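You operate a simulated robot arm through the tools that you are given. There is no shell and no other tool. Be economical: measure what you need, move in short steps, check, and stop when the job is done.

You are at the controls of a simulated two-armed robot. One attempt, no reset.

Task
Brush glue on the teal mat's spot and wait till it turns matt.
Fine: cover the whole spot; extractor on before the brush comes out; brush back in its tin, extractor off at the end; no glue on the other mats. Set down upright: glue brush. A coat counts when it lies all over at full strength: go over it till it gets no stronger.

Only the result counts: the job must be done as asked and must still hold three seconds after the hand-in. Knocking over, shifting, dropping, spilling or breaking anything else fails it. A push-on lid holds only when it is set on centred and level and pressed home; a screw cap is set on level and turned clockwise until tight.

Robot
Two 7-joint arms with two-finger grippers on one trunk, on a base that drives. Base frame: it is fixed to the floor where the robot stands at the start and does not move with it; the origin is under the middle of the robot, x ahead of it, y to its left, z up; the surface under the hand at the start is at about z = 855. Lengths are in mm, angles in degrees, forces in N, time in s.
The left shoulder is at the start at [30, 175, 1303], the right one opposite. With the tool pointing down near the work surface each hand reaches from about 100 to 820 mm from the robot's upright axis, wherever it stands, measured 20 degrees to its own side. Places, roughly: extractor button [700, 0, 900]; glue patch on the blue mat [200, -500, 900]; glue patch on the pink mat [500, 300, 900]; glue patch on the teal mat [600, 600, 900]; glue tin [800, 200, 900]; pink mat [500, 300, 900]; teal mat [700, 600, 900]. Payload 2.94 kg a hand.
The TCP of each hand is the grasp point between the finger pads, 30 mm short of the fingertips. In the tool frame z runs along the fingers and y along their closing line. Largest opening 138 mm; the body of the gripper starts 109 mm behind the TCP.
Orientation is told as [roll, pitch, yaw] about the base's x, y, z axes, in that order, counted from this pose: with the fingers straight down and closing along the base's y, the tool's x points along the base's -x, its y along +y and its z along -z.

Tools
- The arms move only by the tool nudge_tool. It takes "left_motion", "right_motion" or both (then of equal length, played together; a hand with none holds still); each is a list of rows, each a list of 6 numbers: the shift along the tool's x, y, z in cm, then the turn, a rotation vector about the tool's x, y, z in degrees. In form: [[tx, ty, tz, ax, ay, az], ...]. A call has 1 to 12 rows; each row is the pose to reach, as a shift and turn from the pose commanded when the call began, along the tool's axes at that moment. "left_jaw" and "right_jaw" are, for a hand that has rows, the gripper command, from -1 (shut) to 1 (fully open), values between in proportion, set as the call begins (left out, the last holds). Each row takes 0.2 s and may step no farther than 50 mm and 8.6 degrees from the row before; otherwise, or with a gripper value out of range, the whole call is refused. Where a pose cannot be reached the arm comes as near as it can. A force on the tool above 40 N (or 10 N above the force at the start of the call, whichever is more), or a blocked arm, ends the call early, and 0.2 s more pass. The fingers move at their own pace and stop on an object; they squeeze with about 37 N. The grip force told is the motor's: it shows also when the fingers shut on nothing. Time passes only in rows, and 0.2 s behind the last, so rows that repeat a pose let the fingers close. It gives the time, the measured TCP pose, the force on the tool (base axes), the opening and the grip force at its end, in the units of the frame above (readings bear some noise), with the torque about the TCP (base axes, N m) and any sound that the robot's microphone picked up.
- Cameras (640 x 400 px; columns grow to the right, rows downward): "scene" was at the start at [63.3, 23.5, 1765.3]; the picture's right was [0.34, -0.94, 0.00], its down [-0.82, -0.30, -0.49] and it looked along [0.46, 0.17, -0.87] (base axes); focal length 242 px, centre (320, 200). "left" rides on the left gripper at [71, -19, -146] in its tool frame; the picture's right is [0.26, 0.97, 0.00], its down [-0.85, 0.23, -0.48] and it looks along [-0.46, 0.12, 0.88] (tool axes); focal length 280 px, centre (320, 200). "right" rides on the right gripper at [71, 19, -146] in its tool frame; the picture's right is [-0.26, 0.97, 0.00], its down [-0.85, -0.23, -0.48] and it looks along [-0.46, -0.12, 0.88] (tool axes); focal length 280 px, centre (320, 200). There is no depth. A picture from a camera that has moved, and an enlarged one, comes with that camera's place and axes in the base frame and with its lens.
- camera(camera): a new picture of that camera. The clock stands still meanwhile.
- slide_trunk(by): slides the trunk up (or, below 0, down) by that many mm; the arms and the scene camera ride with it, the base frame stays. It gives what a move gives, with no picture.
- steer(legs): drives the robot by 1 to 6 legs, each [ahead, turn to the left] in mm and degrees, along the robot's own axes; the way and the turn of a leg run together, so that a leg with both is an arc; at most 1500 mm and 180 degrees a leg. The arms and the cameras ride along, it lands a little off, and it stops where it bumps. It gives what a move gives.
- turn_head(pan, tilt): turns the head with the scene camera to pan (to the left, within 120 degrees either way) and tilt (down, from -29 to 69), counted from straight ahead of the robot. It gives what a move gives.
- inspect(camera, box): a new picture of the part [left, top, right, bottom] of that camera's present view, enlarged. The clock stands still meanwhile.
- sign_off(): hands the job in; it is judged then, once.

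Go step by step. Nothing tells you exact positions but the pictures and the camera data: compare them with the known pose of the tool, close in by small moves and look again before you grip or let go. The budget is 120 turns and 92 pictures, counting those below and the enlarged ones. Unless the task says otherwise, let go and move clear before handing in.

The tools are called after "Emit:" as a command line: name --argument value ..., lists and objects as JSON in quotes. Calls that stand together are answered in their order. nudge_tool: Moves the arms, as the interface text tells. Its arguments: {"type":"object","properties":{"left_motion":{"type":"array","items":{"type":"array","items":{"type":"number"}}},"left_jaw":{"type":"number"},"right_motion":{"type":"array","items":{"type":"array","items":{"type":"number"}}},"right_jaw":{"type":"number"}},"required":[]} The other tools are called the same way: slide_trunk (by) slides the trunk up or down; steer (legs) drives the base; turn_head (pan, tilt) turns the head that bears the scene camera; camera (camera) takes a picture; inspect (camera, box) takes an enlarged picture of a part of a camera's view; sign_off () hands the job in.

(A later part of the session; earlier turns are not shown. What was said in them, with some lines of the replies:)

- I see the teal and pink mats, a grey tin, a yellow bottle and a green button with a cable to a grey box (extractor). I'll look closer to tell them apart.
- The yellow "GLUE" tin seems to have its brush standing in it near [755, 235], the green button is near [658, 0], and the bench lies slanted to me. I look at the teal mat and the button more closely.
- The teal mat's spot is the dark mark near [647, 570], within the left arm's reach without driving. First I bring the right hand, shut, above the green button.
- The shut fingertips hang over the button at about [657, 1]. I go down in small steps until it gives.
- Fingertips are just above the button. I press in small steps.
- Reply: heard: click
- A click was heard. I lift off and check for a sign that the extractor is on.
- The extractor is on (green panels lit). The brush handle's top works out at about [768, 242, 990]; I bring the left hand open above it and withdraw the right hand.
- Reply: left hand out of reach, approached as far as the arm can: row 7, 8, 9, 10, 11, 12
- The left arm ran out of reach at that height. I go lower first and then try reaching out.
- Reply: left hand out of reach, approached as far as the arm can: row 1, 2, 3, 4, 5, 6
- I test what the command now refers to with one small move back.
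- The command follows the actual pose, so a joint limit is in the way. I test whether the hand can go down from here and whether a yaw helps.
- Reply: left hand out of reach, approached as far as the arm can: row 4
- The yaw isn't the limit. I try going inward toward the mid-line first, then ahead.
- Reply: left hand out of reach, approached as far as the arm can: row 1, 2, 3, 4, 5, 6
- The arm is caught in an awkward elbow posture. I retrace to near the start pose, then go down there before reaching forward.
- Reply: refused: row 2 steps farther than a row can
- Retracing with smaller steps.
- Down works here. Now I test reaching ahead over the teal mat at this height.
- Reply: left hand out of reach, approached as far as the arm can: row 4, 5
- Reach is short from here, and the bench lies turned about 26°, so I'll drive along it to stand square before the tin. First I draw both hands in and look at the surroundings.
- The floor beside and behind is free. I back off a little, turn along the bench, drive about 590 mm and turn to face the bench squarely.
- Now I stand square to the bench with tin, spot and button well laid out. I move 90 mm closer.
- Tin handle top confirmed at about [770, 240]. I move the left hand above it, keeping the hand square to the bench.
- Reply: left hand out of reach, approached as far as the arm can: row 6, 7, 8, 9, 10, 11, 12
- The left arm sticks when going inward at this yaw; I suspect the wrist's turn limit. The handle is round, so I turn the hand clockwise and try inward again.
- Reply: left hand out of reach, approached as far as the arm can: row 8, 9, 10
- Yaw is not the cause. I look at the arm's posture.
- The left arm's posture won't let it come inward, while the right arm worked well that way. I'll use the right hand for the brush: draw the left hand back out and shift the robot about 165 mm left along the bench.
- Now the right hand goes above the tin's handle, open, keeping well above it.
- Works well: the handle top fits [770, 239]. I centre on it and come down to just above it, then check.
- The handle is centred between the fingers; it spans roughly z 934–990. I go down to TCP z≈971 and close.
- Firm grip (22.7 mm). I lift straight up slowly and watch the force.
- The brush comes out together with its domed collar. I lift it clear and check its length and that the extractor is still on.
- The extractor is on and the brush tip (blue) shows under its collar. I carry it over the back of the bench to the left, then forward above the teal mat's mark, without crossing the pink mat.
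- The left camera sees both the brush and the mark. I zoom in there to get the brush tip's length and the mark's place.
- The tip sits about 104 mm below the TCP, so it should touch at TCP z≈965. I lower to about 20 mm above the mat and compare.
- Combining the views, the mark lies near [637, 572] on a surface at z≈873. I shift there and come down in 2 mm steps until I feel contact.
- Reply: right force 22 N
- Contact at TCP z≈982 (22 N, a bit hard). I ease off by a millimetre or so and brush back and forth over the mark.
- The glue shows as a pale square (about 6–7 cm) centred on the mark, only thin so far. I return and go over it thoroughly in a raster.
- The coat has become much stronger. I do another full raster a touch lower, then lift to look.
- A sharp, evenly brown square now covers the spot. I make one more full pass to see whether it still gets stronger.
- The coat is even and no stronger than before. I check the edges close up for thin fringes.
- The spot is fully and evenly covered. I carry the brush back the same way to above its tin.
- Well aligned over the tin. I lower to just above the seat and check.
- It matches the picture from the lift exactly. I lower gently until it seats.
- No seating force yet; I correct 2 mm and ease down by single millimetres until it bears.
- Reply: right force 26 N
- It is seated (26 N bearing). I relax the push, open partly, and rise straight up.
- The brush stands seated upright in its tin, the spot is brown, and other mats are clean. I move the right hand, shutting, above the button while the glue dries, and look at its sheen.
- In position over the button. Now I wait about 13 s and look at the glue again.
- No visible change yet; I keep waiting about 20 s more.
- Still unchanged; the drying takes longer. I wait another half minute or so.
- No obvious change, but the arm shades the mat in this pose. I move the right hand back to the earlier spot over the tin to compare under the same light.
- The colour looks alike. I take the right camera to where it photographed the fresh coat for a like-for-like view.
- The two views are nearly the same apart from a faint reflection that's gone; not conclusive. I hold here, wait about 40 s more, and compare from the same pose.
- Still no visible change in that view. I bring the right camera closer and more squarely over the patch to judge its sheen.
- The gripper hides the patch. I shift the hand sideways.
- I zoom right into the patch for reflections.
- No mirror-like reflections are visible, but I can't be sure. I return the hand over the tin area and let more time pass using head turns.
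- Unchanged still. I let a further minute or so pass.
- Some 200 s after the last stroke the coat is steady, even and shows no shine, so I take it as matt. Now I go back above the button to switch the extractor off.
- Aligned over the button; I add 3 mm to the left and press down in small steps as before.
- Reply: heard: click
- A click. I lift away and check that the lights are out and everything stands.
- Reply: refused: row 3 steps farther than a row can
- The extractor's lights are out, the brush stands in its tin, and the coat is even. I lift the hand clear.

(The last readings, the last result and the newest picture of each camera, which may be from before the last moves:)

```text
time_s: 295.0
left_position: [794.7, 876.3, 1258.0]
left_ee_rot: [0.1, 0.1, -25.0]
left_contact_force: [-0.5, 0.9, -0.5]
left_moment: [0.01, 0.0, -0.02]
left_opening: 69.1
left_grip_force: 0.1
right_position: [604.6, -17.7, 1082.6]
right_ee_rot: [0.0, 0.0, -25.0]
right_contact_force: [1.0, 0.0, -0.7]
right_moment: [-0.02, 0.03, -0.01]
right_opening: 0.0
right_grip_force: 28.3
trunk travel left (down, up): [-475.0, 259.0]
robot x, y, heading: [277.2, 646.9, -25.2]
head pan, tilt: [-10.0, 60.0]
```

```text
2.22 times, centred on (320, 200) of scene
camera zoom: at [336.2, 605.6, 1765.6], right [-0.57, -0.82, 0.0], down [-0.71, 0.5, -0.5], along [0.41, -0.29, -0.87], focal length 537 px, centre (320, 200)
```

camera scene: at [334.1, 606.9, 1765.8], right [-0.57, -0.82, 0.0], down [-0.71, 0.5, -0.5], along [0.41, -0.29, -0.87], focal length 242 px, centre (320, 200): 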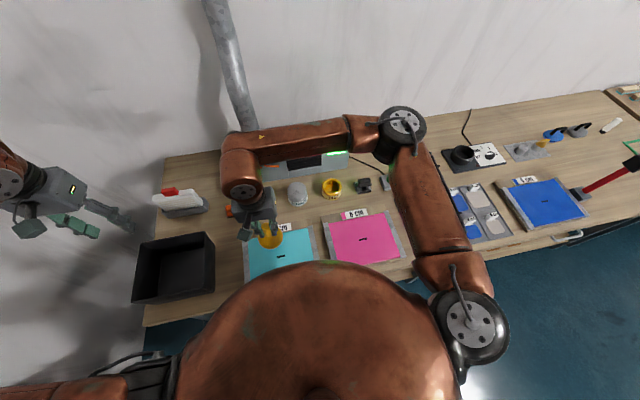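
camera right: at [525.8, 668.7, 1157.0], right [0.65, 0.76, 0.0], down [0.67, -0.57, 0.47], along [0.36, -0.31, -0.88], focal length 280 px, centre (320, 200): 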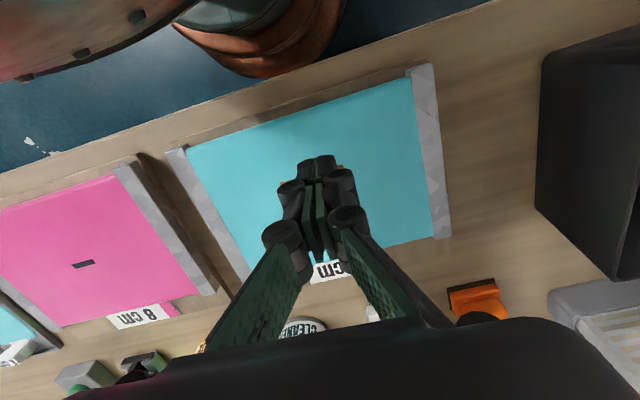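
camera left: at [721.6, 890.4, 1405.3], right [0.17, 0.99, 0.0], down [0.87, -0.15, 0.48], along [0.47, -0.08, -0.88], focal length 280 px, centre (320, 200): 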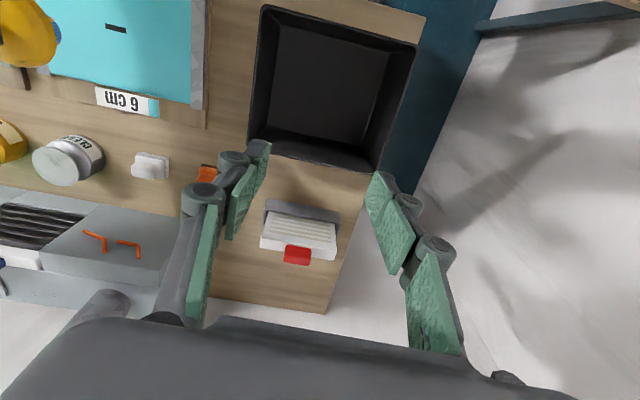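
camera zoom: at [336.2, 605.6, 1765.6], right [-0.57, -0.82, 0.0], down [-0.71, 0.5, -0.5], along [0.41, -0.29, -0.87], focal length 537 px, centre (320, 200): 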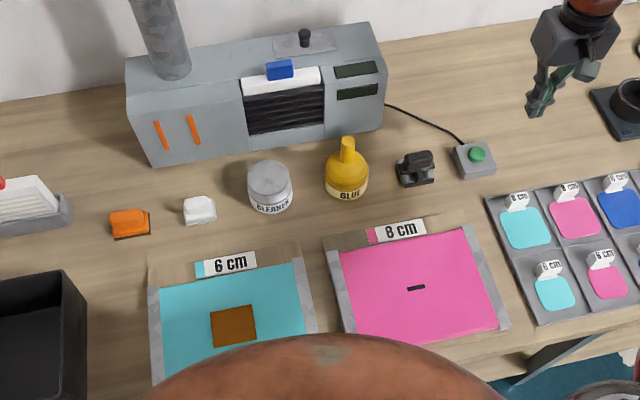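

Everything is in place: the extractor is off, the brush is upright in its tin, and the pink mat is clean. I hand in.

Emit:
sign_off

```text
The job is handed in.
```

I've handed the job in, but I never saw the glue visibly turn matt. The whole spot on the teal mat has an even coat that got no stronger on the last pass. I waited about 200 s after the last stroke: the coat looked the same throughout, with no shine in any view, so I took it as matt.

- **Extractor:** it was on before the brush came out. I switched it off at the end, and its lights are out.
- **Brush:** it is back in its tin, upright.
- **Other mats:** no glue on the pink mat, and the brush never went near the blue one.
- **Rest of the bench:** the last picture shows nothing else moved or knocked over.
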